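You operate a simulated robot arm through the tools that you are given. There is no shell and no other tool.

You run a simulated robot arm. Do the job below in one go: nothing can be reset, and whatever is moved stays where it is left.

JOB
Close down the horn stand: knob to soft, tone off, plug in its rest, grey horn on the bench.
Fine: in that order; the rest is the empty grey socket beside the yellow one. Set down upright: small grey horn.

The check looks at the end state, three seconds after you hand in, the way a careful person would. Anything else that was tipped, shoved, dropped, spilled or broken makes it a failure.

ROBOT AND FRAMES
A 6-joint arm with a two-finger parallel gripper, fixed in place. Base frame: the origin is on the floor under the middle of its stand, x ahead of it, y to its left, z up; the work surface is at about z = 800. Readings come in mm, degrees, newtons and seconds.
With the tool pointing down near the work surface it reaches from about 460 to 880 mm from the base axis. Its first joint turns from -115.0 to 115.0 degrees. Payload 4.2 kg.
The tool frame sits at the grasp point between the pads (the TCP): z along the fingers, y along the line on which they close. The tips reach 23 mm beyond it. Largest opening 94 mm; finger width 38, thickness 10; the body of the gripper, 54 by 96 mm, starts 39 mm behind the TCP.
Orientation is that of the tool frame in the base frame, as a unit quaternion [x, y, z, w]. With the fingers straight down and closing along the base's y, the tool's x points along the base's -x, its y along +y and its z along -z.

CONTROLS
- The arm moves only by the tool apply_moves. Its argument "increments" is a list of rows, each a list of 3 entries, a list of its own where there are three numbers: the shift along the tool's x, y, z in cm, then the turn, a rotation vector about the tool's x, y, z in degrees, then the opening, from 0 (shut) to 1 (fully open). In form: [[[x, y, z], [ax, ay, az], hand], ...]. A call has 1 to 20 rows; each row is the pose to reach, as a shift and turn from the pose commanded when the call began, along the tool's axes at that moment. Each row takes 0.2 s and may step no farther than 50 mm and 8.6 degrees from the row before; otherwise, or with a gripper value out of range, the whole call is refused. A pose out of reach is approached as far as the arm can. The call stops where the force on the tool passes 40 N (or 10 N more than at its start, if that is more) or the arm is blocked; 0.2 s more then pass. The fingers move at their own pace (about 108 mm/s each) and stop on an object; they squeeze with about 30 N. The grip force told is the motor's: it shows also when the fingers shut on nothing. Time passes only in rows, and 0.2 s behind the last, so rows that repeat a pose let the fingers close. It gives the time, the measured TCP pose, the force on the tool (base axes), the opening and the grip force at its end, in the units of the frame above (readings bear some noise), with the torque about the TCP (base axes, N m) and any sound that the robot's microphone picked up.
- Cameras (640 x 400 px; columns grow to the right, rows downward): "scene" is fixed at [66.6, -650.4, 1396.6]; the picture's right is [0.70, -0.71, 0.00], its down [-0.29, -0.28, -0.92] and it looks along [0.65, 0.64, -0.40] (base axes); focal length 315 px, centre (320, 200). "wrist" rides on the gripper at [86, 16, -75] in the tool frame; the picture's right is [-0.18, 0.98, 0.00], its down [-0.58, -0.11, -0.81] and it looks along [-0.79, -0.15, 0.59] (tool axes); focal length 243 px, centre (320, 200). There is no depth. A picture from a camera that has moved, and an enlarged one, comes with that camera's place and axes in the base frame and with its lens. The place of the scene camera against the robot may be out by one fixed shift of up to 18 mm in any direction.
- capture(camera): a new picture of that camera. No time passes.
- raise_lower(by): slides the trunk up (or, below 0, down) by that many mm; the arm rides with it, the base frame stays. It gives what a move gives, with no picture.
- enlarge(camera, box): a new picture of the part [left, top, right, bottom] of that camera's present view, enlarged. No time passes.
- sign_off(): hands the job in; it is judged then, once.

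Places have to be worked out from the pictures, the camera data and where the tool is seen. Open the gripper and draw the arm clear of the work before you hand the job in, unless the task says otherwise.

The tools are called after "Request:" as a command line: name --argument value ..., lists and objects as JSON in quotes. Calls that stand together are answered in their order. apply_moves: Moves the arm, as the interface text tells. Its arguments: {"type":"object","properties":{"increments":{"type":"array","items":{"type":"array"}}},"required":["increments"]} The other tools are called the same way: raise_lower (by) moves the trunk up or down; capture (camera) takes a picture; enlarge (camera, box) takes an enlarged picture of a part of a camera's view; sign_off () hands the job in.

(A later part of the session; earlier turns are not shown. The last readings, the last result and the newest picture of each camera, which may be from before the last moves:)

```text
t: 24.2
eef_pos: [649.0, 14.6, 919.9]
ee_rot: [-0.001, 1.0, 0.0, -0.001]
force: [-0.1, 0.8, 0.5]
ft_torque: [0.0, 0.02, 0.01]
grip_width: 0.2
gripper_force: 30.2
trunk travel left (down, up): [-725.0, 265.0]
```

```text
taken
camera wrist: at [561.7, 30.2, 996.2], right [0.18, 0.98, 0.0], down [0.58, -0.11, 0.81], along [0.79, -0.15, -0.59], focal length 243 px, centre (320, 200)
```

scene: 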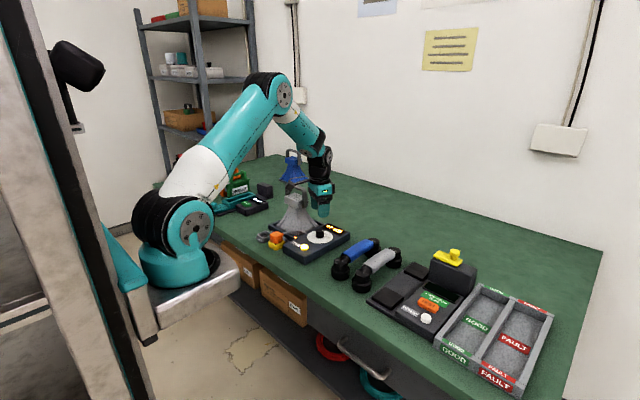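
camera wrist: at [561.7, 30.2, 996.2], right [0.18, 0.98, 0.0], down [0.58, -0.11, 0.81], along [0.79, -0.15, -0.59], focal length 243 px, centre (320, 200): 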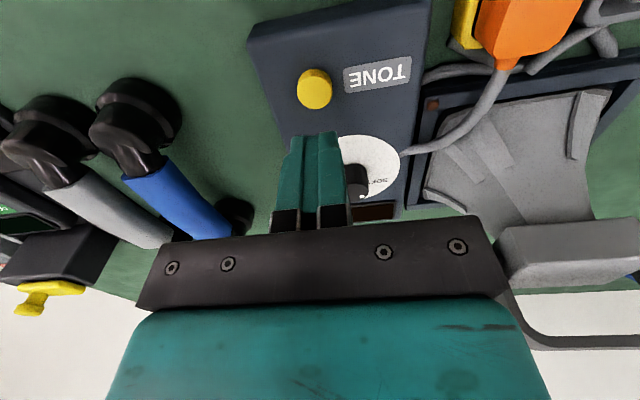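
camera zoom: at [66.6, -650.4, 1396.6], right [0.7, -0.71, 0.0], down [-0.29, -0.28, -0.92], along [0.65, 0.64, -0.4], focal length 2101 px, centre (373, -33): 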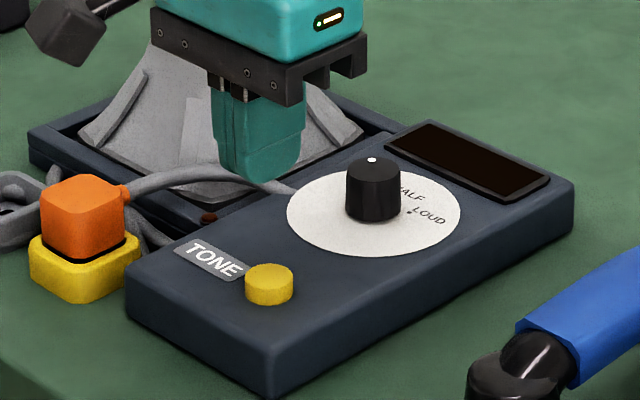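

The lamp and display are dark, so the tone is off. Next is the plug, near (626, 132), and the rest near (625, 201): I rise, move over and tilt to look straight down on both.

Request:
apply_moves --increments '[[[0, 0, -3], [0, 0, 0], 0.3], [[0, 0, -6], [0, 0, 0], 0.7], [[-0.5, 4.5, -6], [0, 0, 0], 0.7], [[-1.0, 9, -6], [0, 0, 0], 0.7], [[-1.4, 13.6, -6], [0, 0, 0], 0.7], [[-1.4, 13.6, -6], [0, 0, 0], 0.7]]'

Request:
apply_moves --increments '[[[0, 0, 0], [0, 8, 0], 0.7], [[0, 0, 0], [0, 16, 0], 0.7], [[0, 0, 0], [0, 24, 0], 0.7], [[0, 0, 0], [0, 29, 0], 0.7], [[0, 0, 0], [0, 29, 0], 0.7]]'

Request:
capture --camera "wrist"

```text
t: 25.6
eef_pos: [659.9, 148.9, 978.9]
ee_rot: [0.0, 1.0, -0.001, 0.0]
force: [1.2, 0.1, -0.4]
ft_torque: [0.02, -0.02, 0.03]
grip_width: 65.8
gripper_force: 0.0
trunk travel left (down, up): [-725.0, 265.0]
```

```text
t: 26.8
eef_pos: [661.3, 147.3, 979.4]
ee_rot: [-0.001, 0.968, -0.001, -0.25]
force: [0.4, 1.3, 0.0]
ft_torque: [-0.01, -0.04, 0.0]
grip_width: 65.7
gripper_force: 0.1
trunk travel left (down, up): [-725.0, 265.0]
```

```text
taken
camera wrist: at [622.1, 163.9, 1087.3], right [0.16, 0.98, -0.09], down [0.9, -0.11, 0.42], along [0.41, -0.15, -0.9], focal length 243 px, centre (320, 200)
```

wrist: 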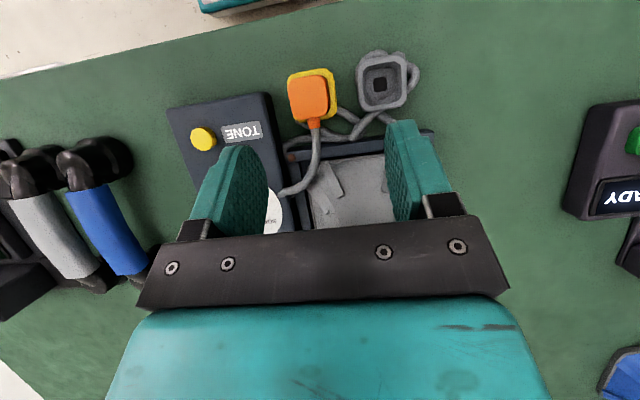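

The plug and rest are now seen from almost overhead. I enlarge both.

Request:
enlarge --camera "wrist" --box '[272, 40, 432, 140]'

Request:
enlarge --camera "wrist" --box '[272, 55, 352, 105]'

Request:
enlarge --camera "wrist" --box '[344, 45, 440, 105]'

Request:
enlarge --camera "wrist" --box '[272, 75, 352, 125]'

```text
4.00 times, centred on (352, 90) of wrist
camera zoom: at [622.1, 163.9, 1087.3], right [0.16, 0.98, -0.09], down [0.9, -0.11, 0.42], along [0.41, -0.15, -0.9], focal length 970 px, centre (192, 640)
```

zoom: 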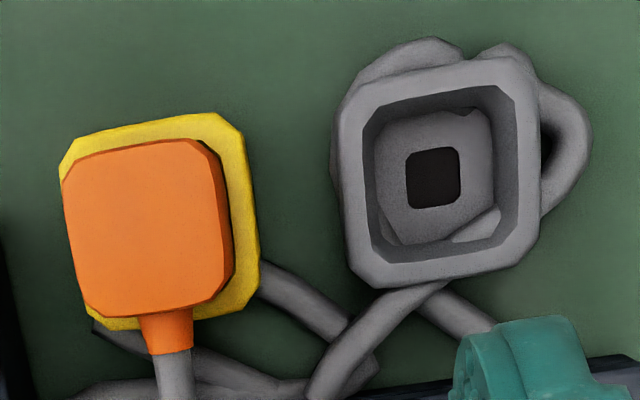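

```text
8.00 times, centred on (312, 80) of wrist
camera zoom: at [622.1, 163.9, 1087.3], right [0.16, 0.98, -0.09], down [0.9, -0.11, 0.42], along [0.41, -0.15, -0.9], focal length 1941 px, centre (384, 1160)
```

zoom: 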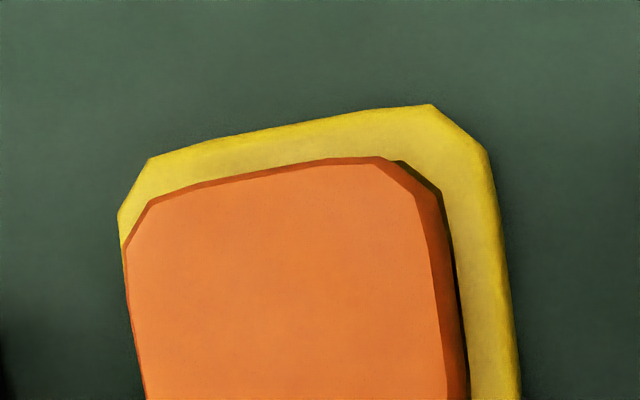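

```text
6.67 times, centred on (392, 75) of wrist
camera zoom: at [622.1, 163.9, 1087.3], right [0.16, 0.98, -0.09], down [0.9, -0.11, 0.42], along [0.41, -0.15, -0.9], focal length 1618 px, centre (-160, 1033)
```

zoom: 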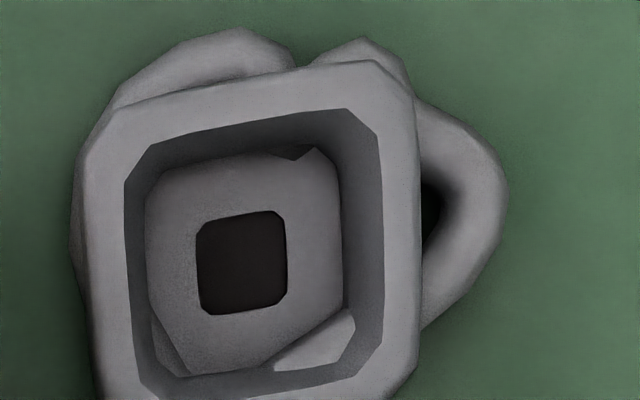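

```text
8.00 times, centred on (312, 100) of wrist
camera zoom: at [622.1, 163.9, 1087.3], right [0.16, 0.98, -0.09], down [0.9, -0.11, 0.42], along [0.41, -0.15, -0.9], focal length 1941 px, centre (384, 1000)
```

zoom: 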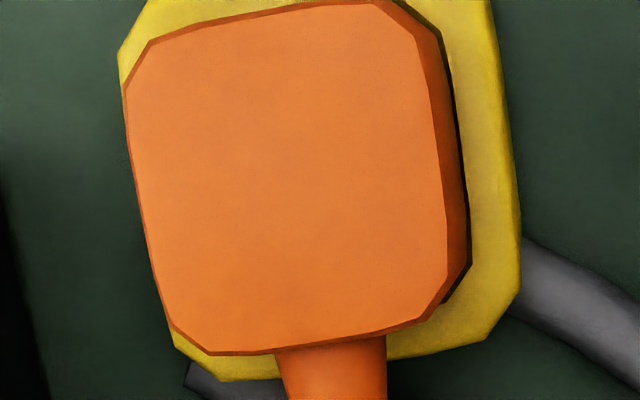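

Projected down, the plug centre is (627.6, 130.5) with its top near z 850. The yellow socket is at (628.5, 130.6) and the grey rest at (627, 201), all square to the base axes. I untilt and settle before going over the plug.

Request:
apply_moves --increments '[[[0, 0, 0], [0, -8, 0], 0.7], [[0, 0, 0], [0, -16, 0], 0.7], [[0, 0, 0], [0, -24, 0], 0.7], [[0, 0, 0], [0, -29, 0], 0.7], [[0, 0, 0], [0, -29, 0], 0.7], [[0, 0, 0], [0, -29, 0], 0.7], [[0, 0, 0], [0, -29, 0], 0.7]]'

```text
t: 28.4
eef_pos: [659.5, 146.9, 979.4]
ee_rot: [-0.001, 1.0, 0.001, 0.0]
force: [-0.5, -0.1, 0.9]
ft_torque: [0.0, 0.0, 0.01]
grip_width: 65.8
gripper_force: 0.2
trunk travel left (down, up): [-725.0, 265.0]
```

I move over the plug at a hover of z≈920 and check centring between the fingers.

Request:
apply_moves --increments '[[[1.7, -0.9, 0], [0, 0, 0], 0.6], [[3.3, -1.75, 2], [0, 0, 0], 0.6], [[3.3, -1.75, 6], [0, 0, 0], 0.6], [[3.3, -1.75, 6], [0, 0, 0], 0.6], [[3.3, -1.75, 6], [0, 0, 0], 0.6]]'

Request:
capture --camera "wrist"

Request:
enlarge --camera "wrist" --box '[256, 30, 384, 110]'

```text
t: 29.6
eef_pos: [629.0, 129.5, 919.1]
ee_rot: [0.0, 1.0, -0.001, 0.001]
force: [0.3, -0.2, 0.0]
ft_torque: [0.03, 0.0, -0.02]
grip_width: 56.6
gripper_force: 0.1
trunk travel left (down, up): [-725.0, 265.0]
```

```text
taken
camera wrist: at [543.0, 145.4, 995.1], right [0.18, 0.98, 0.0], down [0.58, -0.11, 0.81], along [0.79, -0.15, -0.59], focal length 243 px, centre (320, 200)
```

wrist: 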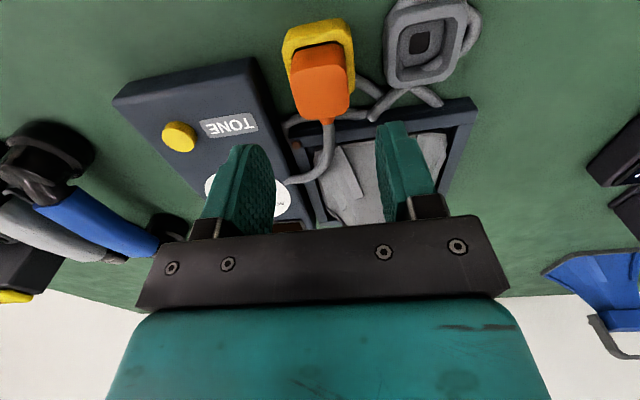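

```text
5.00 times, centred on (320, 70) of wrist
camera zoom: at [543.0, 145.4, 995.1], right [0.18, 0.98, 0.0], down [0.58, -0.11, 0.81], along [0.79, -0.15, -0.59], focal length 1213 px, centre (320, 850)
```

zoom: 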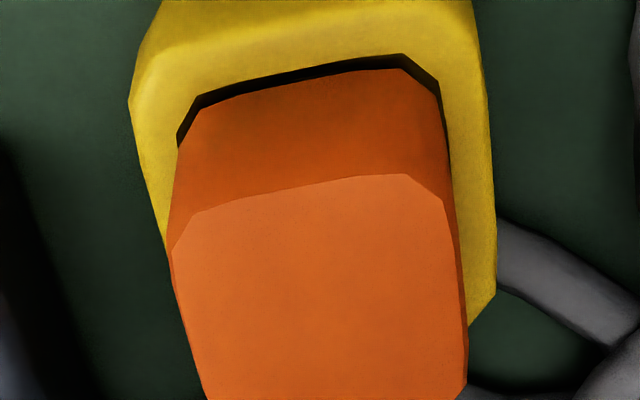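

The plug lies about 0.8 mm to tool +y and is centred along x. I lower to TCP z≈850 with the tips just above the yellow rim and then close.

Request:
apply_moves --increments '[[[0, 0.08, 3], [0, 0, 0], 0.6], [[0, 0.08, 5.5], [0, 0, 0], 0.6], [[0, 0.08, 7.0], [0, 0, 0], 0.6], [[0, 0.08, 7.0], [0, 0, 0], 0.6], [[0, 0.08, 7.0], [0, 0, 0], 0.6]]'

Request:
capture --camera "wrist"

Request:
enlarge --camera "scene" --box '[236, 200, 332, 260]'

```text
t: 30.8
eef_pos: [628.6, 129.0, 848.7]
ee_rot: [0.0, 1.0, 0.001, 0.0]
force: [0.0, 0.8, -0.2]
ft_torque: [0.01, -0.01, -0.01]
grip_width: 56.4
gripper_force: 0.1
trunk travel left (down, up): [-725.0, 265.0]
```

```text
taken
camera wrist: at [542.4, 146.3, 925.2], right [0.18, 0.98, 0.0], down [0.58, -0.11, 0.81], along [0.79, -0.15, -0.59], focal length 243 px, centre (320, 200)
```

wrist: 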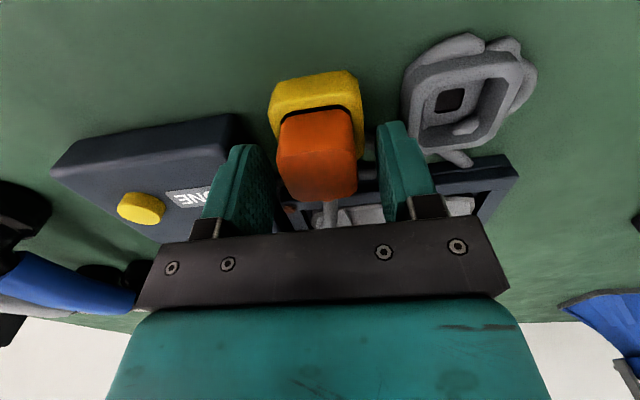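

```text
6.67 times, centred on (284, 230) of scene
camera zoom: at [66.6, -650.4, 1396.6], right [0.7, -0.71, 0.0], down [-0.29, -0.28, -0.92], along [0.65, 0.64, -0.4], focal length 2101 px, centre (560, 0)
```

zoom: 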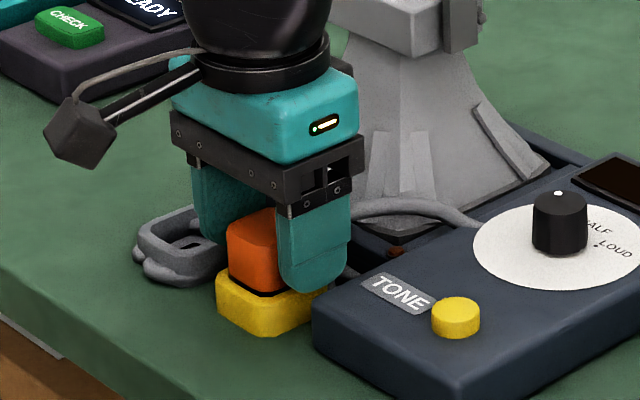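

The fingers straddle the plug just above the yellow rim. I close in steps.

Request:
apply_moves --increments '[[[0, 0, 0], [0, 0, 0], 0.45], [[0, 0, 0], [0, 0, 0], 0.38], [[0, 0, 0], [0, 0, 0], 0.2], [[0, 0, 0], [0, 0, 0], 0.2], [[0, 0, 0], [0, 0, 0], 0.2]]'

```text
t: 32.0
eef_pos: [628.8, 130.4, 849.5]
ee_rot: [0.001, 1.0, 0.0, 0.0]
force: [-1.1, 0.9, -0.6]
ft_torque: [0.03, 0.04, -0.04]
grip_width: 35.5
gripper_force: 29.5
trunk travel left (down, up): [-725.0, 265.0]
```

Gripped at 35.5 mm with almost no side force. I pull straight up slowly.

Request:
apply_moves --increments '[[[0, 0, -0.3], [0, 0, 0], 0.1], [[0, 0, -0.8], [0, 0, 0], 0.1], [[0, 0, -1.5], [0, 0, 0], 0.1], [[0, 0, -2.5], [0, 0, 0], 0.1], [[0, 0, -4.0], [0, 0, 0], 0.1], [[0, 0, -5.5], [0, 0, 0], 0.1], [[0, 0, -5.5], [0, 0, 0], 0.1], [[0, 0, -5.5], [0, 0, 0], 0.1]]'

Request:
capture --camera "wrist"

Request:
enlarge --camera "scene" --box '[236, 190, 348, 260]'

```text
t: 33.8
eef_pos: [628.0, 131.5, 903.9]
ee_rot: [-0.001, 1.0, 0.0, 0.001]
force: [0.0, -0.5, -0.1]
ft_torque: [-0.01, 0.01, -0.01]
grip_width: 35.3
gripper_force: 29.8
trunk travel left (down, up): [-725.0, 265.0]
```

```text
taken
camera wrist: at [542.0, 147.6, 979.7], right [0.18, 0.98, 0.0], down [0.58, -0.11, 0.81], along [0.79, -0.15, -0.59], focal length 243 px, centre (320, 200)
```

wrist: 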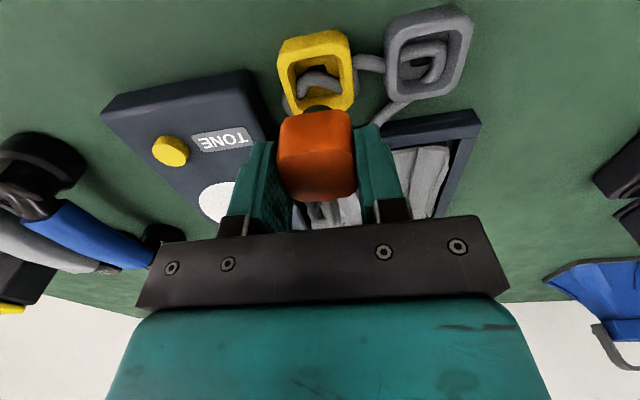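

```text
5.71 times, centred on (292, 225) of scene
camera zoom: at [66.6, -650.4, 1396.6], right [0.7, -0.71, 0.0], down [-0.29, -0.28, -0.92], along [0.65, 0.64, -0.4], focal length 1801 px, centre (480, 57)
```

zoom: 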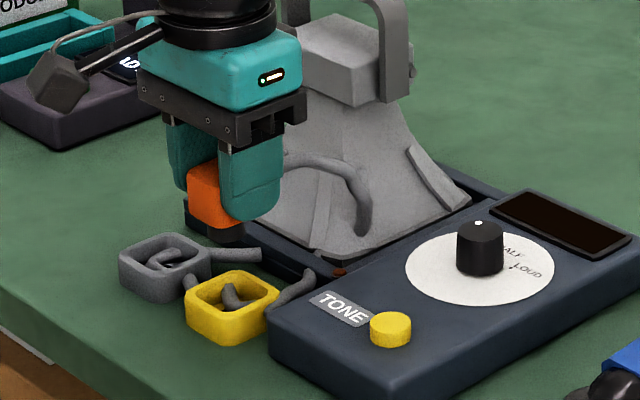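

The plug came out cleanly. The cable has shifted, and loops appear at the sockets, so I look closely before moving over the rest.

Request:
enlarge --camera "wrist" --box '[260, 0, 484, 140]'

Request:
enlarge --camera "scene" --box '[250, 215, 314, 255]'

Request:
enlarge --camera "scene" --box '[260, 205, 324, 245]'

```text
2.86 times, centred on (372, 70) of wrist
camera zoom: at [542.0, 147.6, 979.7], right [0.18, 0.98, 0.0], down [0.58, -0.11, 0.81], along [0.79, -0.15, -0.59], focal length 693 px, centre (171, 571)
```

zoom: 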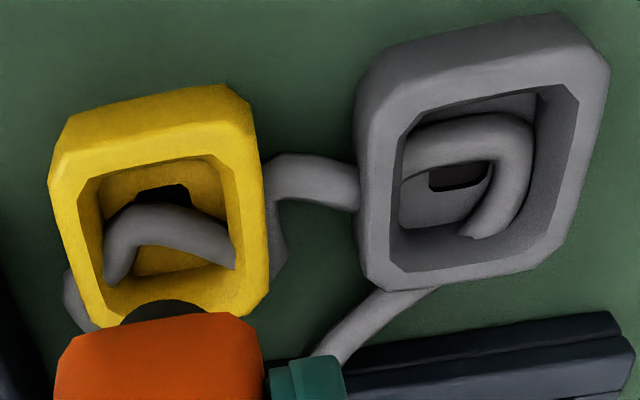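

```text
10.00 times, centred on (282, 235) of scene
camera zoom: at [66.6, -650.4, 1396.6], right [0.7, -0.71, 0.0], down [-0.29, -0.28, -0.92], along [0.65, 0.64, -0.4], focal length 3152 px, centre (700, -150)
```

zoom: 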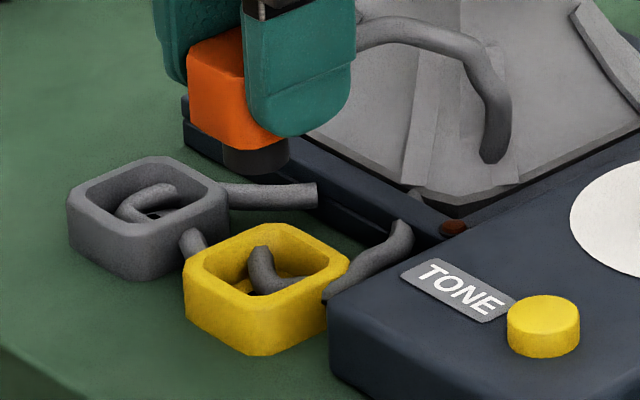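

```text
10.00 times, centred on (292, 225) of scene
camera zoom: at [66.6, -650.4, 1396.6], right [0.7, -0.71, 0.0], down [-0.29, -0.28, -0.92], along [0.65, 0.64, -0.4], focal length 3152 px, centre (600, -50)
```

zoom: 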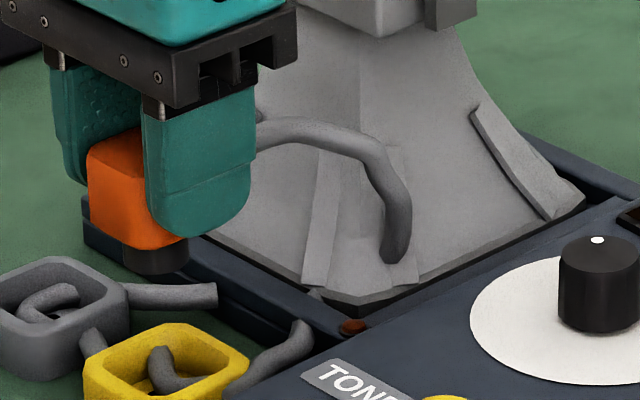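

The cable just clips through things visually and isn't holding anything. I enlarge the two empty sockets in both cameras to measure their offset accurately.

Request:
enlarge --camera "scene" --box '[254, 226, 302, 256]'

Request:
enlarge --camera "wrist" --box '[272, 20, 368, 80]'

Request:
enlarge --camera "wrist" --box '[380, 0, 476, 60]'

Request:
enlarge --camera "wrist" --box '[380, 50, 476, 110]'

```text
13.33 times, centred on (278, 241) of scene
camera zoom: at [66.6, -650.4, 1396.6], right [0.7, -0.71, 0.0], down [-0.29, -0.28, -0.92], along [0.65, 0.64, -0.4], focal length 4202 px, centre (880, -347)
```

zoom: 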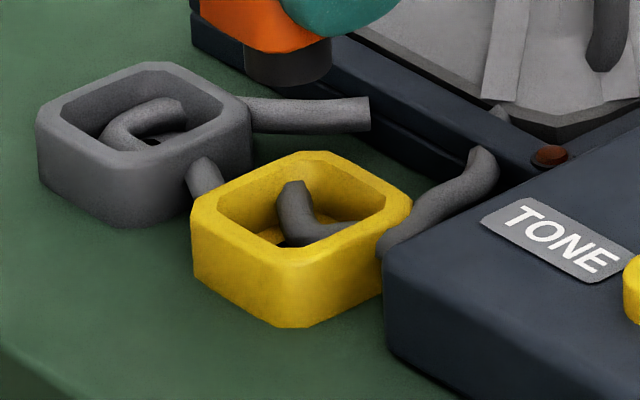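

```text
6.67 times, centred on (320, 50) of wrist
camera zoom: at [542.0, 147.6, 979.7], right [0.18, 0.98, 0.0], down [0.58, -0.11, 0.81], along [0.79, -0.15, -0.59], focal length 1618 px, centre (320, 1200)
```

zoom: 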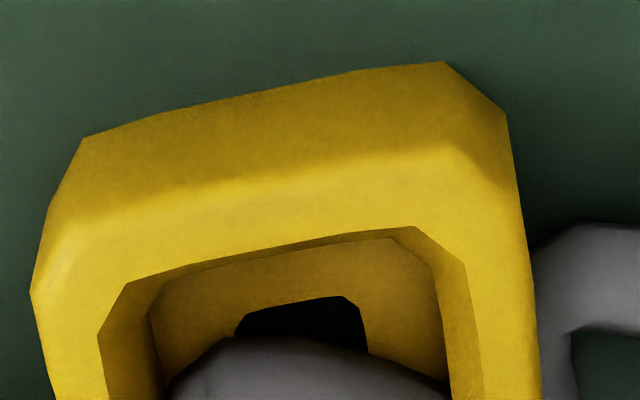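

```text
6.67 times, centred on (428, 30) of wrist
camera zoom: at [542.0, 147.6, 979.7], right [0.18, 0.98, 0.0], down [0.58, -0.11, 0.81], along [0.79, -0.15, -0.59], focal length 1618 px, centre (-400, 1333)
```

zoom: 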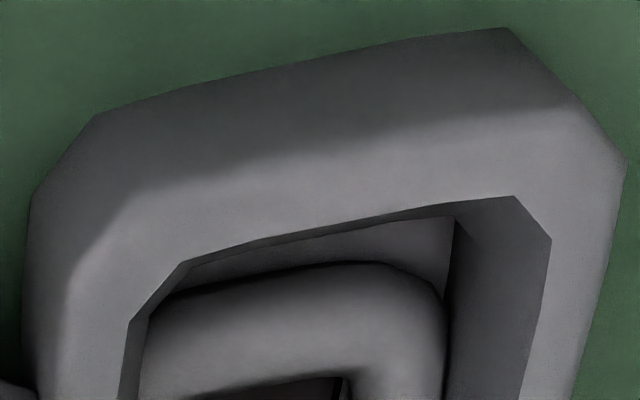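

```text
6.67 times, centred on (428, 80) of wrist
camera zoom: at [542.0, 147.6, 979.7], right [0.18, 0.98, 0.0], down [0.58, -0.11, 0.81], along [0.79, -0.15, -0.59], focal length 1618 px, centre (-400, 1000)
```

zoom: 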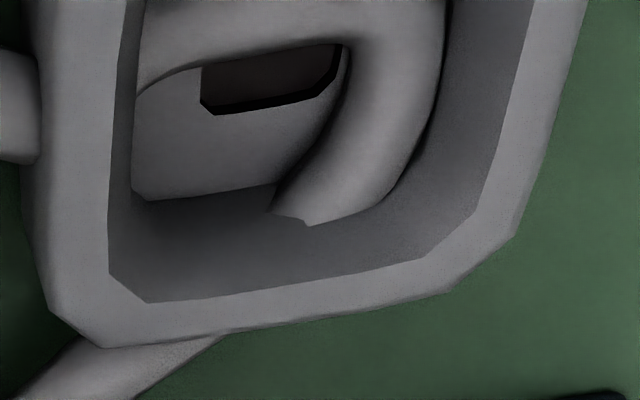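

Both views give a rest offset of (≈-0.1, +70.4) mm from the yellow socket, with rims at about z 820. I carry the plug sideways at this height and settle.

Request:
apply_moves --increments '[[[0, 1.8, 0], [0, 0, 0], 0.1], [[0, 3.6, 0], [0, 0, 0], 0.1], [[0, 5.4, 0], [0, 0, 0], 0.1], [[0.01, 7.04, 0], [0, 0, 0], 0.1], [[0.01, 7.04, 0], [0, 0, 0], 0.1], [[0.01, 7.04, 0], [0, 0, 0], 0.1], [[0.01, 7.04, 0], [0, 0, 0], 0.1]]'

Request:
capture --camera "wrist"

Request:
enlarge --camera "scene" --box '[236, 205, 316, 255]'

```text
t: 35.4
eef_pos: [628.2, 201.3, 902.8]
ee_rot: [0.0, 1.0, 0.0, 0.001]
force: [-0.1, -0.8, -0.3]
ft_torque: [-0.03, -0.03, -0.01]
grip_width: 35.4
gripper_force: 30.3
trunk travel left (down, up): [-725.0, 265.0]
```

```text
taken
camera wrist: at [542.1, 217.3, 979.3], right [0.18, 0.98, 0.0], down [0.58, -0.11, 0.81], along [0.79, -0.15, -0.59], focal length 243 px, centre (320, 200)
```

wrist: 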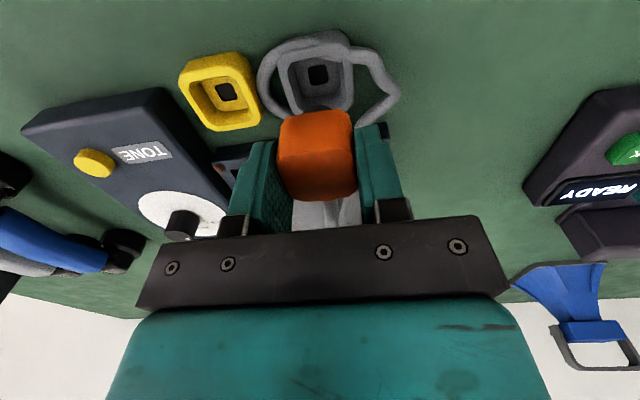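

```text
8.00 times, centred on (276, 230) of scene
camera zoom: at [66.6, -650.4, 1396.6], right [0.7, -0.71, 0.0], down [-0.29, -0.28, -0.92], along [0.65, 0.64, -0.4], focal length 2521 px, centre (672, -40)
```

zoom: 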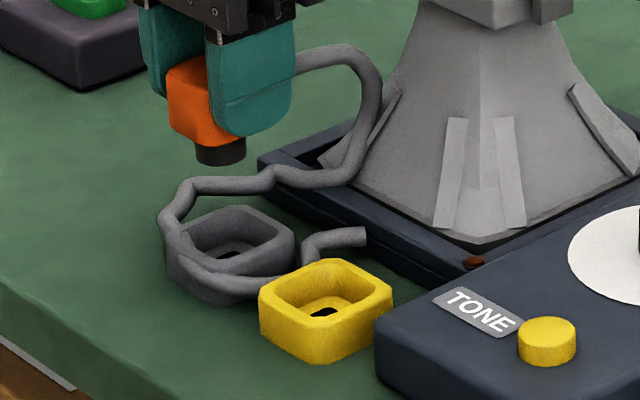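

I compare the rest's inner rim in the same crop used for the yellow socket; they should coincide if I'm aligned.

Request:
enlarge --camera "wrist" --box '[272, 20, 368, 80]'

```text
6.67 times, centred on (320, 50) of wrist
camera zoom: at [542.1, 217.3, 979.3], right [0.18, 0.98, 0.0], down [0.58, -0.11, 0.81], along [0.79, -0.15, -0.59], focal length 1618 px, centre (320, 1200)
```

zoom: 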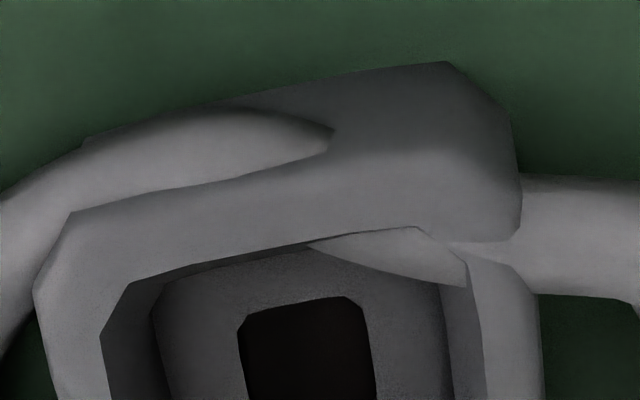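

The rest's rim matches the yellow's within 3 px (about 0.3 mm in +y). I trim that and lower in stages.

Request:
apply_moves --increments '[[[0, 0.03, 1.5], [0, 0, 0], 0.1], [[0, 0.03, 2.8], [0, 0, 0], 0.1], [[0, 0.03, 3.4], [0, 0, 0], 0.1], [[0, 0.03, 3.7], [0, 0, 0], 0.1], [[0, 0.03, 3.9], [0, 0, 0], 0.1], [[0, 0.03, 3.9], [0, 0, 0], 0.1]]'

```text
t: 36.8
eef_pos: [626.9, 200.3, 864.9]
ee_rot: [0.0, 1.0, 0.001, 0.0]
force: [0.0, -0.7, -0.5]
ft_torque: [0.03, 0.0, 0.02]
grip_width: 35.3
gripper_force: 29.5
trunk travel left (down, up): [-725.0, 265.0]
```

No contact yet at z 865. I continue in 2 mm steps.

Request:
apply_moves --increments '[[[0, 0, 0.2], [0, 0, 0], 0.1], [[0, 0, 0.4], [0, 0, 0], 0.1], [[0, 0, 0.6], [0, 0, 0], 0.1], [[0, 0, 0.8], [0, 0, 0], 0.1], [[0, 0, 0.8], [0, 0, 0], 0.1]]'

```text
t: 38.0
eef_pos: [627.0, 202.4, 856.6]
ee_rot: [0.0, 1.0, 0.0, 0.0]
force: [-0.3, 0.3, 0.0]
ft_torque: [-0.01, 0.01, 0.01]
grip_width: 35.1
gripper_force: 30.1
trunk travel left (down, up): [-725.0, 265.0]
```

Still free of contact at z 857. I lower the last 7–8 mm slowly to the seated height.

Request:
apply_moves --increments '[[[0, 0, 0.2], [0, 0, 0], 0.1], [[0, 0, 0.4], [0, 0, 0], 0.1], [[0, 0, 0.55], [0, 0, 0], 0.1], [[0, 0, 0.7], [0, 0, 0], 0.1], [[0, 0, 0.78], [0, 0, 0], 0.1], [[0, 0, 0.78], [0, 0, 0], 0.1]]'

Request:
enlarge --camera "scene" --box '[236, 205, 316, 255]'

```text
t: 39.4
eef_pos: [627.3, 201.9, 849.2]
ee_rot: [0.0, 1.0, -0.001, 0.0]
force: [-0.3, -0.7, -0.4]
ft_torque: [-0.02, 0.0, 0.01]
grip_width: 35.4
gripper_force: 30.2
trunk travel left (down, up): [-725.0, 265.0]
```

```text
8.00 times, centred on (276, 230) of scene
camera zoom: at [66.6, -650.4, 1396.6], right [0.7, -0.71, 0.0], down [-0.29, -0.28, -0.92], along [0.65, 0.64, -0.4], focal length 2521 px, centre (672, -40)
```

zoom: 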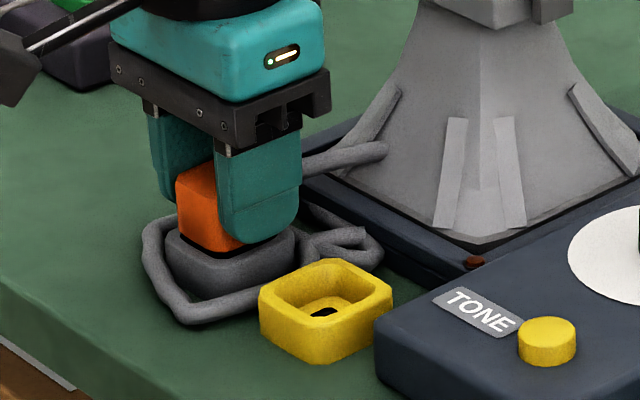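

The plug is in the rest at the same height as it was in the yellow socket. I ease down 1 mm more to feel for the seat.

Request:
apply_moves --increments '[[[0, 0, 0.05], [0, 0, 0], 0.1], [[0, 0, 0.1], [0, 0, 0], 0.1], [[0, 0, 0.1], [0, 0, 0], 0.1]]'

```text
t: 40.2
eef_pos: [626.7, 202.6, 849.9]
ee_rot: [0.0, 1.0, 0.001, 0.002]
force: [2.9, -4.9, 21.2]
ft_torque: [-0.22, -0.02, 0.01]
grip_width: 35.4
gripper_force: 29.6
trunk travel left (down, up): [-725.0, 265.0]
```

It met the seat (21 N upward), so the plug is fully home. I back off 0.8 mm, open and rise.

Request:
apply_moves --increments '[[[0, 0, -0.08], [0, 0, 0], 0.1], [[0, 0, -0.08], [0, 0, 0], 0.42], [[0, 0, -0.08], [0, 0, 0], 0.55], [[0, 0, -0.08], [0, 0, 0], 0.55], [[0, 0, -3], [0, 0, 0], 0.55], [[0, 0, -7], [0, 0, 0], 0.55], [[0, 0, -11.5], [0, 0, 0], 0.55], [[0, 0, -14], [0, 0, 0], 0.55], [[0, 0, -14], [0, 0, 0], 0.55]]'

Request:
enlarge --camera "scene" --box '[236, 205, 316, 255]'

Request:
capture --camera "wrist"

Request:
capture --camera "scene"

```text
t: 42.2
eef_pos: [625.8, 201.8, 987.7]
ee_rot: [0.0, 1.0, 0.0, 0.0]
force: [-0.2, -0.4, 0.0]
ft_torque: [-0.01, -0.02, -0.01]
grip_width: 51.7
gripper_force: 0.1
trunk travel left (down, up): [-725.0, 265.0]
```

```text
8.00 times, centred on (276, 230) of scene
camera zoom: at [66.6, -650.4, 1396.6], right [0.7, -0.71, 0.0], down [-0.29, -0.28, -0.92], along [0.65, 0.64, -0.4], focal length 2521 px, centre (672, -40)
```

zoom: 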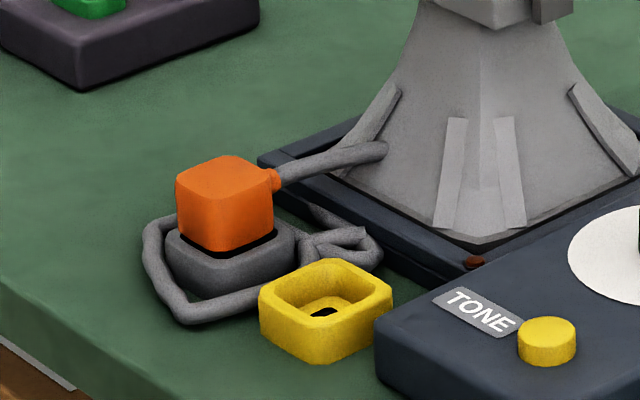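

```text
taken
camera wrist: at [539.9, 218.6, 1063.6], right [0.18, 0.98, 0.0], down [0.58, -0.11, 0.81], along [0.79, -0.15, -0.59], focal length 243 px, centre (320, 200)
```

wrist: 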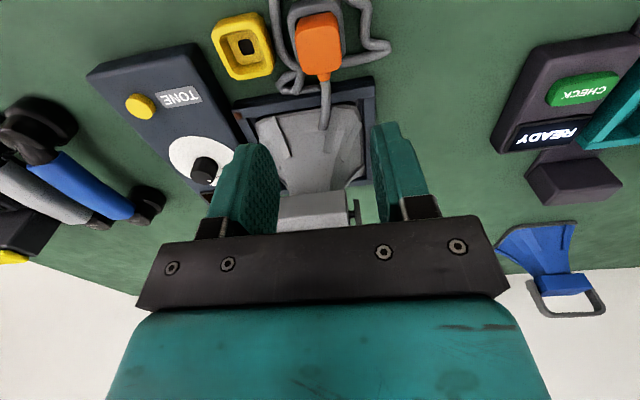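

```text
taken
```

scene: 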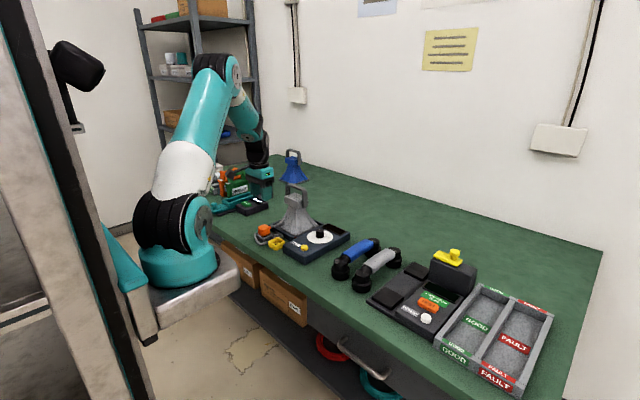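

The plug is seated in its rest. I rise and shift to view the horn's handle from above and behind.

Request:
apply_moves --increments '[[[0, 0, -4], [0, 0, 0], 0.55], [[0, -1.0, -8.5], [0, 0, 0], 0.55], [[-0.6, -2.0, -13], [0, 0, 0], 0.55], [[-1.3, -3.4, -16], [0, 0, 0], 0.55], [[-1.3, -3.4, -16], [0, 0, 0], 0.55], [[-1.3, -3.4, -16], [0, 0, 0], 0.55]]'

Request:
capture --camera "wrist"

Request:
enlarge --camera "scene" --box '[256, 170, 352, 230]'

```text
t: 43.6
eef_pos: [641.0, 167.5, 1148.7]
ee_rot: [0.0, 1.0, 0.0, 0.0]
force: [-0.6, 0.4, 0.5]
ft_torque: [0.02, 0.01, 0.02]
grip_width: 51.6
gripper_force: 0.0
trunk travel left (down, up): [-725.0, 265.0]
```

```text
taken
camera wrist: at [554.4, 183.5, 1224.4], right [0.18, 0.98, 0.0], down [0.58, -0.11, 0.81], along [0.79, -0.15, -0.59], focal length 243 px, centre (320, 200)
```

wrist: 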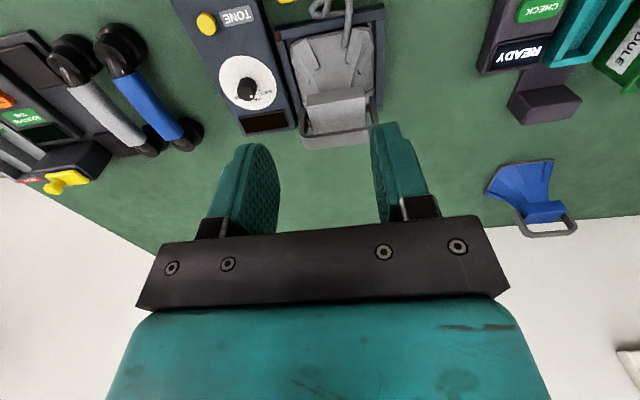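

```text
6.67 times, centred on (304, 200) of scene
camera zoom: at [66.6, -650.4, 1396.6], right [0.7, -0.71, 0.0], down [-0.29, -0.28, -0.92], along [0.65, 0.64, -0.4], focal length 2101 px, centre (427, 200)
```

zoom: 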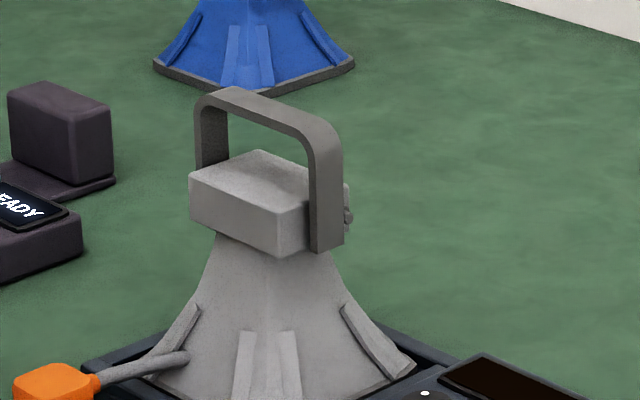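

Request:
enlarge --camera "wrist" --box '[270, 65, 398, 145]'

Request:
enlarge --camera "wrist" --box '[250, 0, 410, 100]'

Request:
enlarge --camera "wrist" --box '[290, 110, 386, 170]'

```text
5.00 times, centred on (334, 105) of wrist
camera zoom: at [554.4, 183.5, 1224.4], right [0.18, 0.98, 0.0], down [0.58, -0.11, 0.81], along [0.79, -0.15, -0.59], focal length 1213 px, centre (250, 675)
```

zoom: 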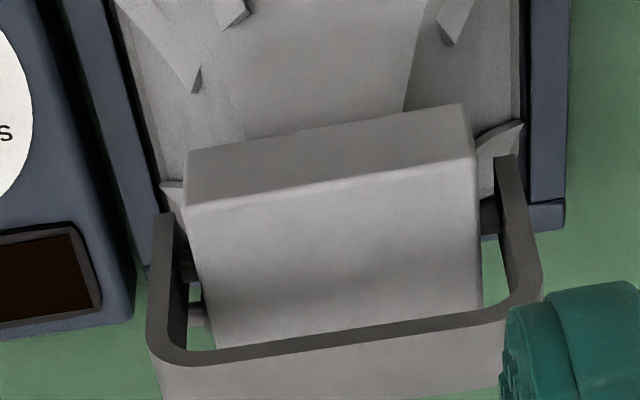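

```text
4.00 times, centred on (330, 50) of wrist
camera zoom: at [554.4, 183.5, 1224.4], right [0.18, 0.98, 0.0], down [0.58, -0.11, 0.81], along [0.79, -0.15, -0.59], focal length 970 px, centre (280, 800)
```

zoom: 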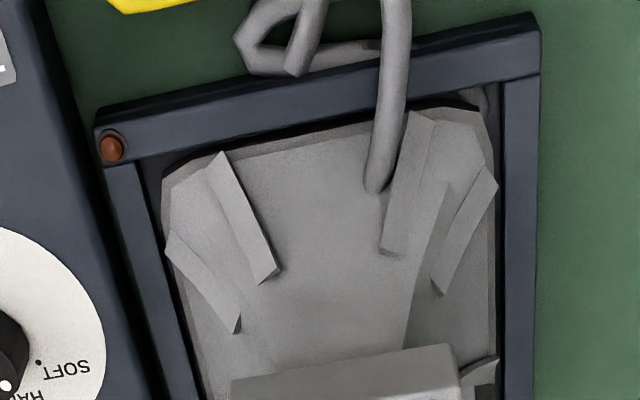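

```text
6.67 times, centred on (338, 140) of wrist
camera zoom: at [554.4, 183.5, 1224.4], right [0.18, 0.98, 0.0], down [0.58, -0.11, 0.81], along [0.79, -0.15, -0.59], focal length 1618 px, centre (200, 600)
```

zoom: 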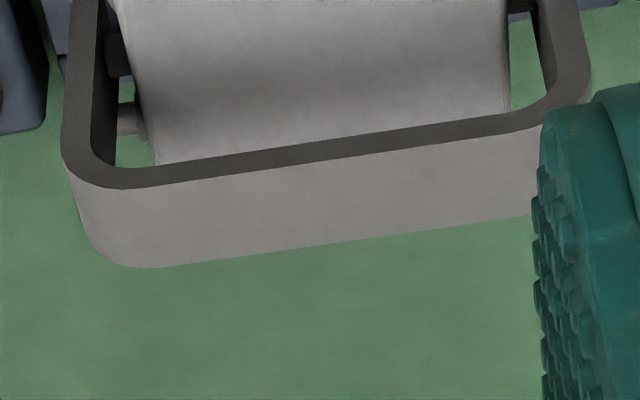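

The horn's handle bar runs along y, centred near (757.5, 171.5) at z≈982, 20 mm wide and 94 mm long; the horn's mouth is about 120 mm square. I look for free bench on the +y side before lifting it.

Request:
apply_moves --increments '[[[0, 4, 0], [0, 0, 0], 1], [[0, 8, 0], [0, 0, 0], 1], [[0, 12, 0], [0, 0, 0], 1], [[0, 15, 0], [0, 0, 0], 1], [[0, 15, 0], [0, 0, 0], 1], [[0, 15, 0], [0, 0, 0], 1]]'

Request:
capture --camera "wrist"

Request:
enlarge --camera "scene" --box '[190, 140, 350, 240]'

```text
t: 45.0
eef_pos: [641.1, 317.3, 1149.3]
ee_rot: [0.001, 1.0, 0.0, 0.0]
force: [0.1, -1.7, 0.9]
ft_torque: [0.01, 0.02, 0.01]
grip_width: 94.0
gripper_force: 0.1
trunk travel left (down, up): [-725.0, 265.0]
```

```text
taken
camera wrist: at [554.4, 334.0, 1223.6], right [0.18, 0.98, 0.0], down [0.58, -0.11, 0.81], along [0.79, -0.15, -0.59], focal length 243 px, centre (320, 200)
```

wrist: 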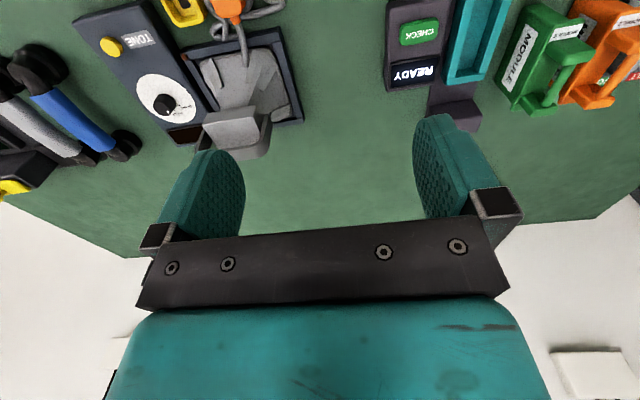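

```text
4.00 times, centred on (270, 190) of scene
camera zoom: at [66.6, -650.4, 1396.6], right [0.7, -0.71, 0.0], down [-0.29, -0.28, -0.92], along [0.65, 0.64, -0.4], focal length 1261 px, centre (520, 240)
```

zoom: 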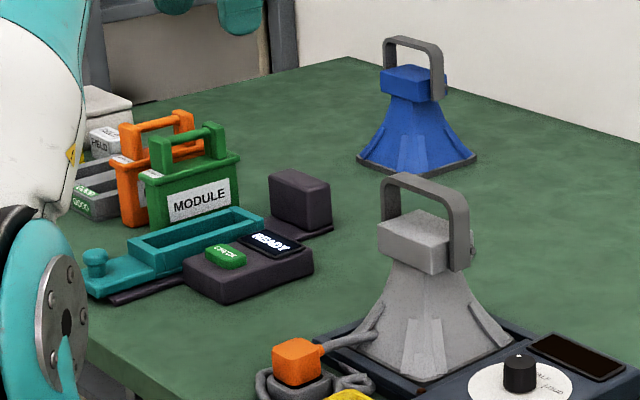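

The gap between the stand's tray (y≈250) and the READY device (y≈404) is about 154 mm wide and clear. That fits the horn's 127 mm mouth if it is centred near y=327. I go above the handle and yaw 90° so the fingers will close along x.

Request:
apply_moves --increments '[[[-1.2, -1.5, 0], [0, 0, -8], 0.6], [[-2.4, -3.0, 0], [0, 0, -16], 0.6], [[-3.6, -4.5, 0], [0, 0, -24], 0.6], [[-4.8, -6.0, 0], [0, 0, -32], 0.6], [[-6.0, -7.5, 0], [0, 0, -40], 0.6], [[-7.2, -9.0, 0], [0, 0, -48], 0.6], [[-8.4, -10.5, 0], [0, 0, -56], 0.6], [[-9.6, -12.0, 0], [0, 0, -64], 0.6], [[-10.8, -13.5, 0], [0, 0, -72], 0.6], [[-11.71, -14.66, 1], [0, 0, -80], 0.6], [[-11.71, -14.66, 3], [0, 0, -88], 0.6], [[-11.71, -14.66, 5], [0, 0, -90], 0.6], [[-11.71, -14.66, 7], [0, 0, -90], 0.6], [[-11.71, -14.66, 7], [0, 0, -90], 0.6], [[-11.71, -14.66, 7], [0, 0, -90], 0.6]]'

Request:
capture --camera "wrist"

Request:
enlarge --camera "scene" --box '[256, 160, 352, 220]'

```text
t: 48.2
eef_pos: [758.0, 170.7, 1077.7]
ee_rot: [0.708, -0.707, 0.001, 0.0]
force: [0.5, 0.9, -0.3]
ft_torque: [-0.01, -0.01, 0.01]
grip_width: 56.5
gripper_force: 0.2
trunk travel left (down, up): [-725.0, 265.0]
```

```text
taken
camera wrist: at [741.7, 84.8, 1152.9], right [-0.98, 0.18, 0.0], down [0.11, 0.58, 0.81], along [0.15, 0.79, -0.59], focal length 243 px, centre (320, 200)
```

wrist: 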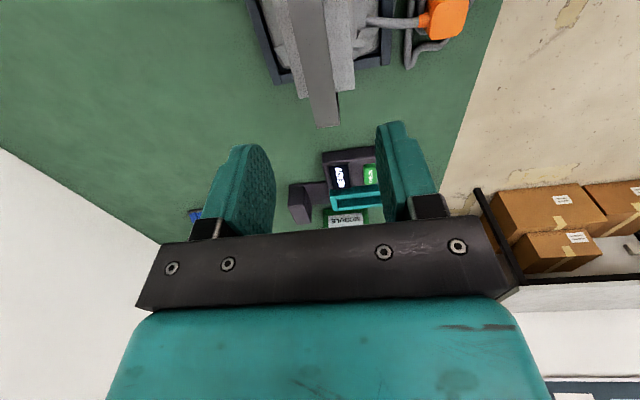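

```text
6.67 times, centred on (304, 190) of scene
camera zoom: at [66.6, -650.4, 1396.6], right [0.7, -0.71, 0.0], down [-0.29, -0.28, -0.92], along [0.65, 0.64, -0.4], focal length 2101 px, centre (427, 267)
```

zoom: 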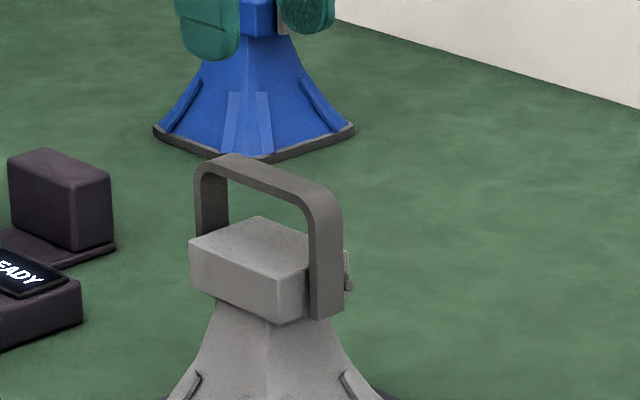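

The bar shows in line below the TCP. I enlarge it to measure its offset along x.

Request:
enlarge --camera "wrist" --box '[256, 0, 384, 80]'

Request:
enlarge --camera "wrist" --box '[256, 60, 384, 140]'

```text
5.00 times, centred on (320, 40) of wrist
camera zoom: at [741.7, 84.8, 1152.9], right [-0.98, 0.18, 0.0], down [0.11, 0.58, 0.81], along [0.15, 0.79, -0.59], focal length 1213 px, centre (320, 1000)
```

zoom: 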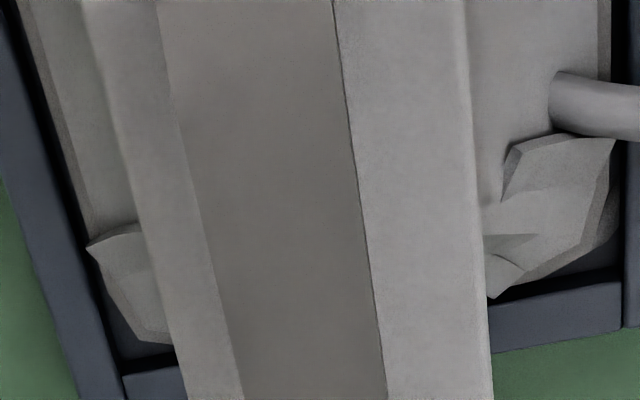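

```text
5.00 times, centred on (320, 100) of wrist
camera zoom: at [741.7, 84.8, 1152.9], right [-0.98, 0.18, 0.0], down [0.11, 0.58, 0.81], along [0.15, 0.79, -0.59], focal length 1213 px, centre (320, 700)
```

zoom: 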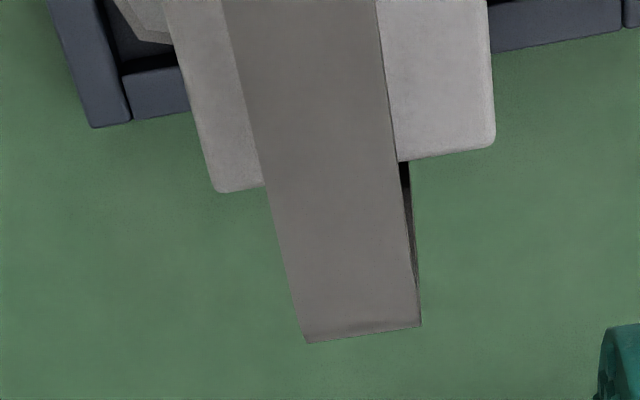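

The bar is within 0.5 mm of the TCP line and about 20 mm wide. I lower with fingers at 56 mm to just above the bar and check the clearance.

Request:
apply_moves --increments '[[[-0.07, -0.04, 3], [0, 0, 0], 0.6], [[-0.07, -0.04, 5.5], [0, 0, 0], 0.6], [[-0.07, -0.04, 6.5], [0, 0, 0], 0.6], [[-0.07, -0.04, 6.5], [0, 0, 0], 0.6], [[-0.07, -0.04, 6.5], [0, 0, 0], 0.6]]'

Request:
capture --camera "wrist"

Request:
enlarge --camera "scene" --box '[256, 160, 352, 220]'

```text
t: 49.4
eef_pos: [758.7, 171.1, 1012.7]
ee_rot: [0.707, -0.707, 0.0, 0.0]
force: [0.2, -0.2, 0.0]
ft_torque: [0.01, -0.03, -0.02]
grip_width: 56.4
gripper_force: 0.1
trunk travel left (down, up): [-725.0, 265.0]
```

```text
taken
camera wrist: at [743.1, 85.1, 1088.3], right [-0.98, 0.18, 0.0], down [0.11, 0.58, 0.81], along [0.15, 0.79, -0.59], focal length 243 px, centre (320, 200)
```

wrist: 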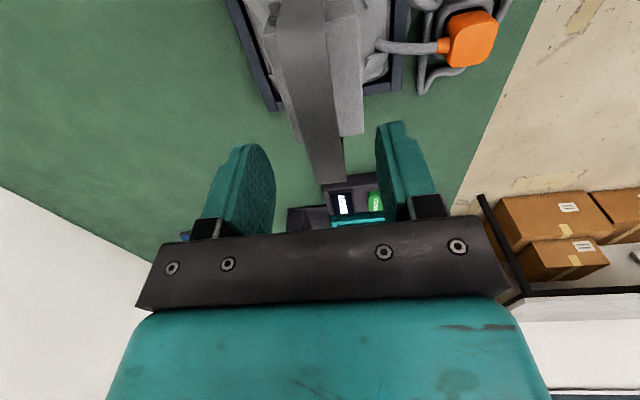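

```text
6.67 times, centred on (304, 190) of scene
camera zoom: at [66.6, -650.4, 1396.6], right [0.7, -0.71, 0.0], down [-0.29, -0.28, -0.92], along [0.65, 0.64, -0.4], focal length 2101 px, centre (427, 267)
```

zoom: 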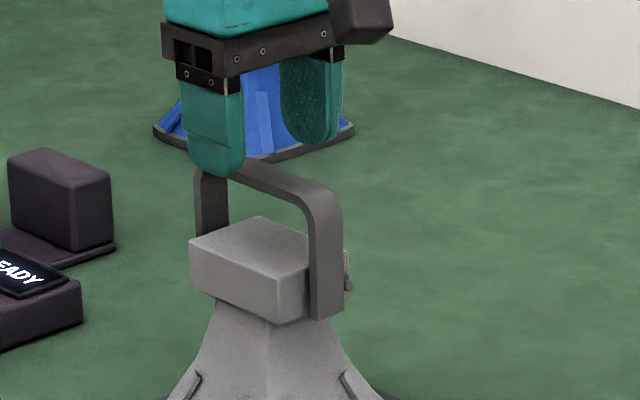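

Tips are just above the bar and centred on it; the driver box top is at about z 941. I lower to TCP z≈979, which puts the tips at 956.

Request:
apply_moves --increments '[[[0, 0, 1], [0, 0, 0], 0.6], [[0, 0, 2], [0, 0, 0], 0.6], [[0, 0, 3], [0, 0, 0], 0.6], [[0, 0, 3.4], [0, 0, 0], 0.6], [[0, 0, 3.4], [0, 0, 0], 0.6]]'

Request:
capture --camera "wrist"

Request:
enlarge --camera "scene" --box '[256, 165, 352, 225]'

```text
t: 50.6
eef_pos: [758.4, 172.2, 978.4]
ee_rot: [-0.707, 0.707, 0.001, 0.0]
force: [-0.4, 0.7, -0.6]
ft_torque: [-0.03, -0.01, -0.02]
grip_width: 56.6
gripper_force: 0.0
trunk travel left (down, up): [-725.0, 265.0]
```

```text
taken
camera wrist: at [743.0, 85.6, 1054.5], right [-0.98, 0.18, 0.0], down [0.11, 0.58, 0.81], along [0.15, 0.79, -0.59], focal length 243 px, centre (320, 200)
```

wrist: 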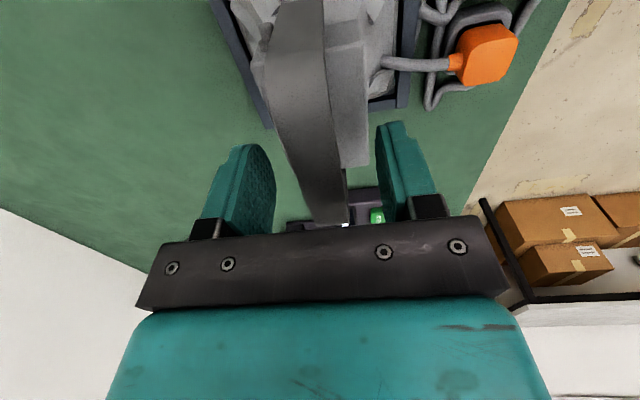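

```text
6.67 times, centred on (304, 195) of scene
camera zoom: at [66.6, -650.4, 1396.6], right [0.7, -0.71, 0.0], down [-0.29, -0.28, -0.92], along [0.65, 0.64, -0.4], focal length 2101 px, centre (427, 233)
```

zoom: 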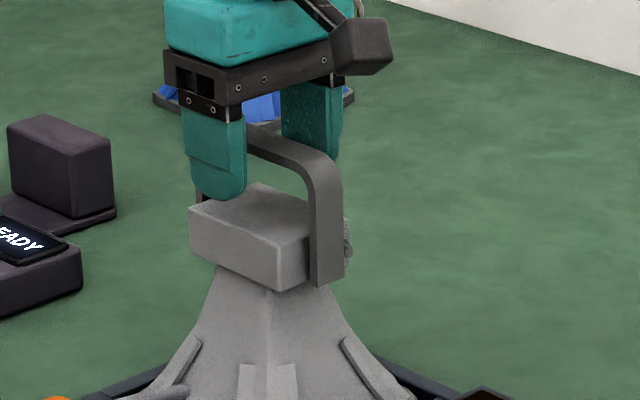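

The fingers straddle the bar above the box. I close on it gradually.

Request:
apply_moves --increments '[[[0, 0, 0], [0, 0, 0], 0.4], [[0, 0, 0], [0, 0, 0], 0.26], [[0, 0, 0], [0, 0, 0], 0.2], [[0, 0, 0], [0, 0, 0], 0.05], [[0, 0, 0], [0, 0, 0], 0.05], [[0, 0, 0], [0, 0, 0], 0.05]]'

Request:
enlarge --camera "scene" --box '[256, 165, 352, 225]'

```text
t: 52.0
eef_pos: [759.0, 171.9, 978.2]
ee_rot: [-0.707, 0.708, 0.0, 0.0]
force: [-0.8, 0.8, 1.0]
ft_torque: [-0.03, 0.0, 0.01]
grip_width: 19.7
gripper_force: 30.3
trunk travel left (down, up): [-725.0, 265.0]
```

```text
6.67 times, centred on (304, 195) of scene
camera zoom: at [66.6, -650.4, 1396.6], right [0.7, -0.71, 0.0], down [-0.29, -0.28, -0.92], along [0.65, 0.64, -0.4], focal length 2101 px, centre (427, 233)
```

zoom: 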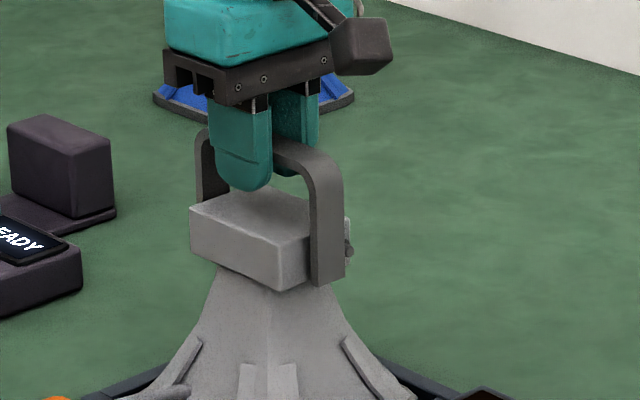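

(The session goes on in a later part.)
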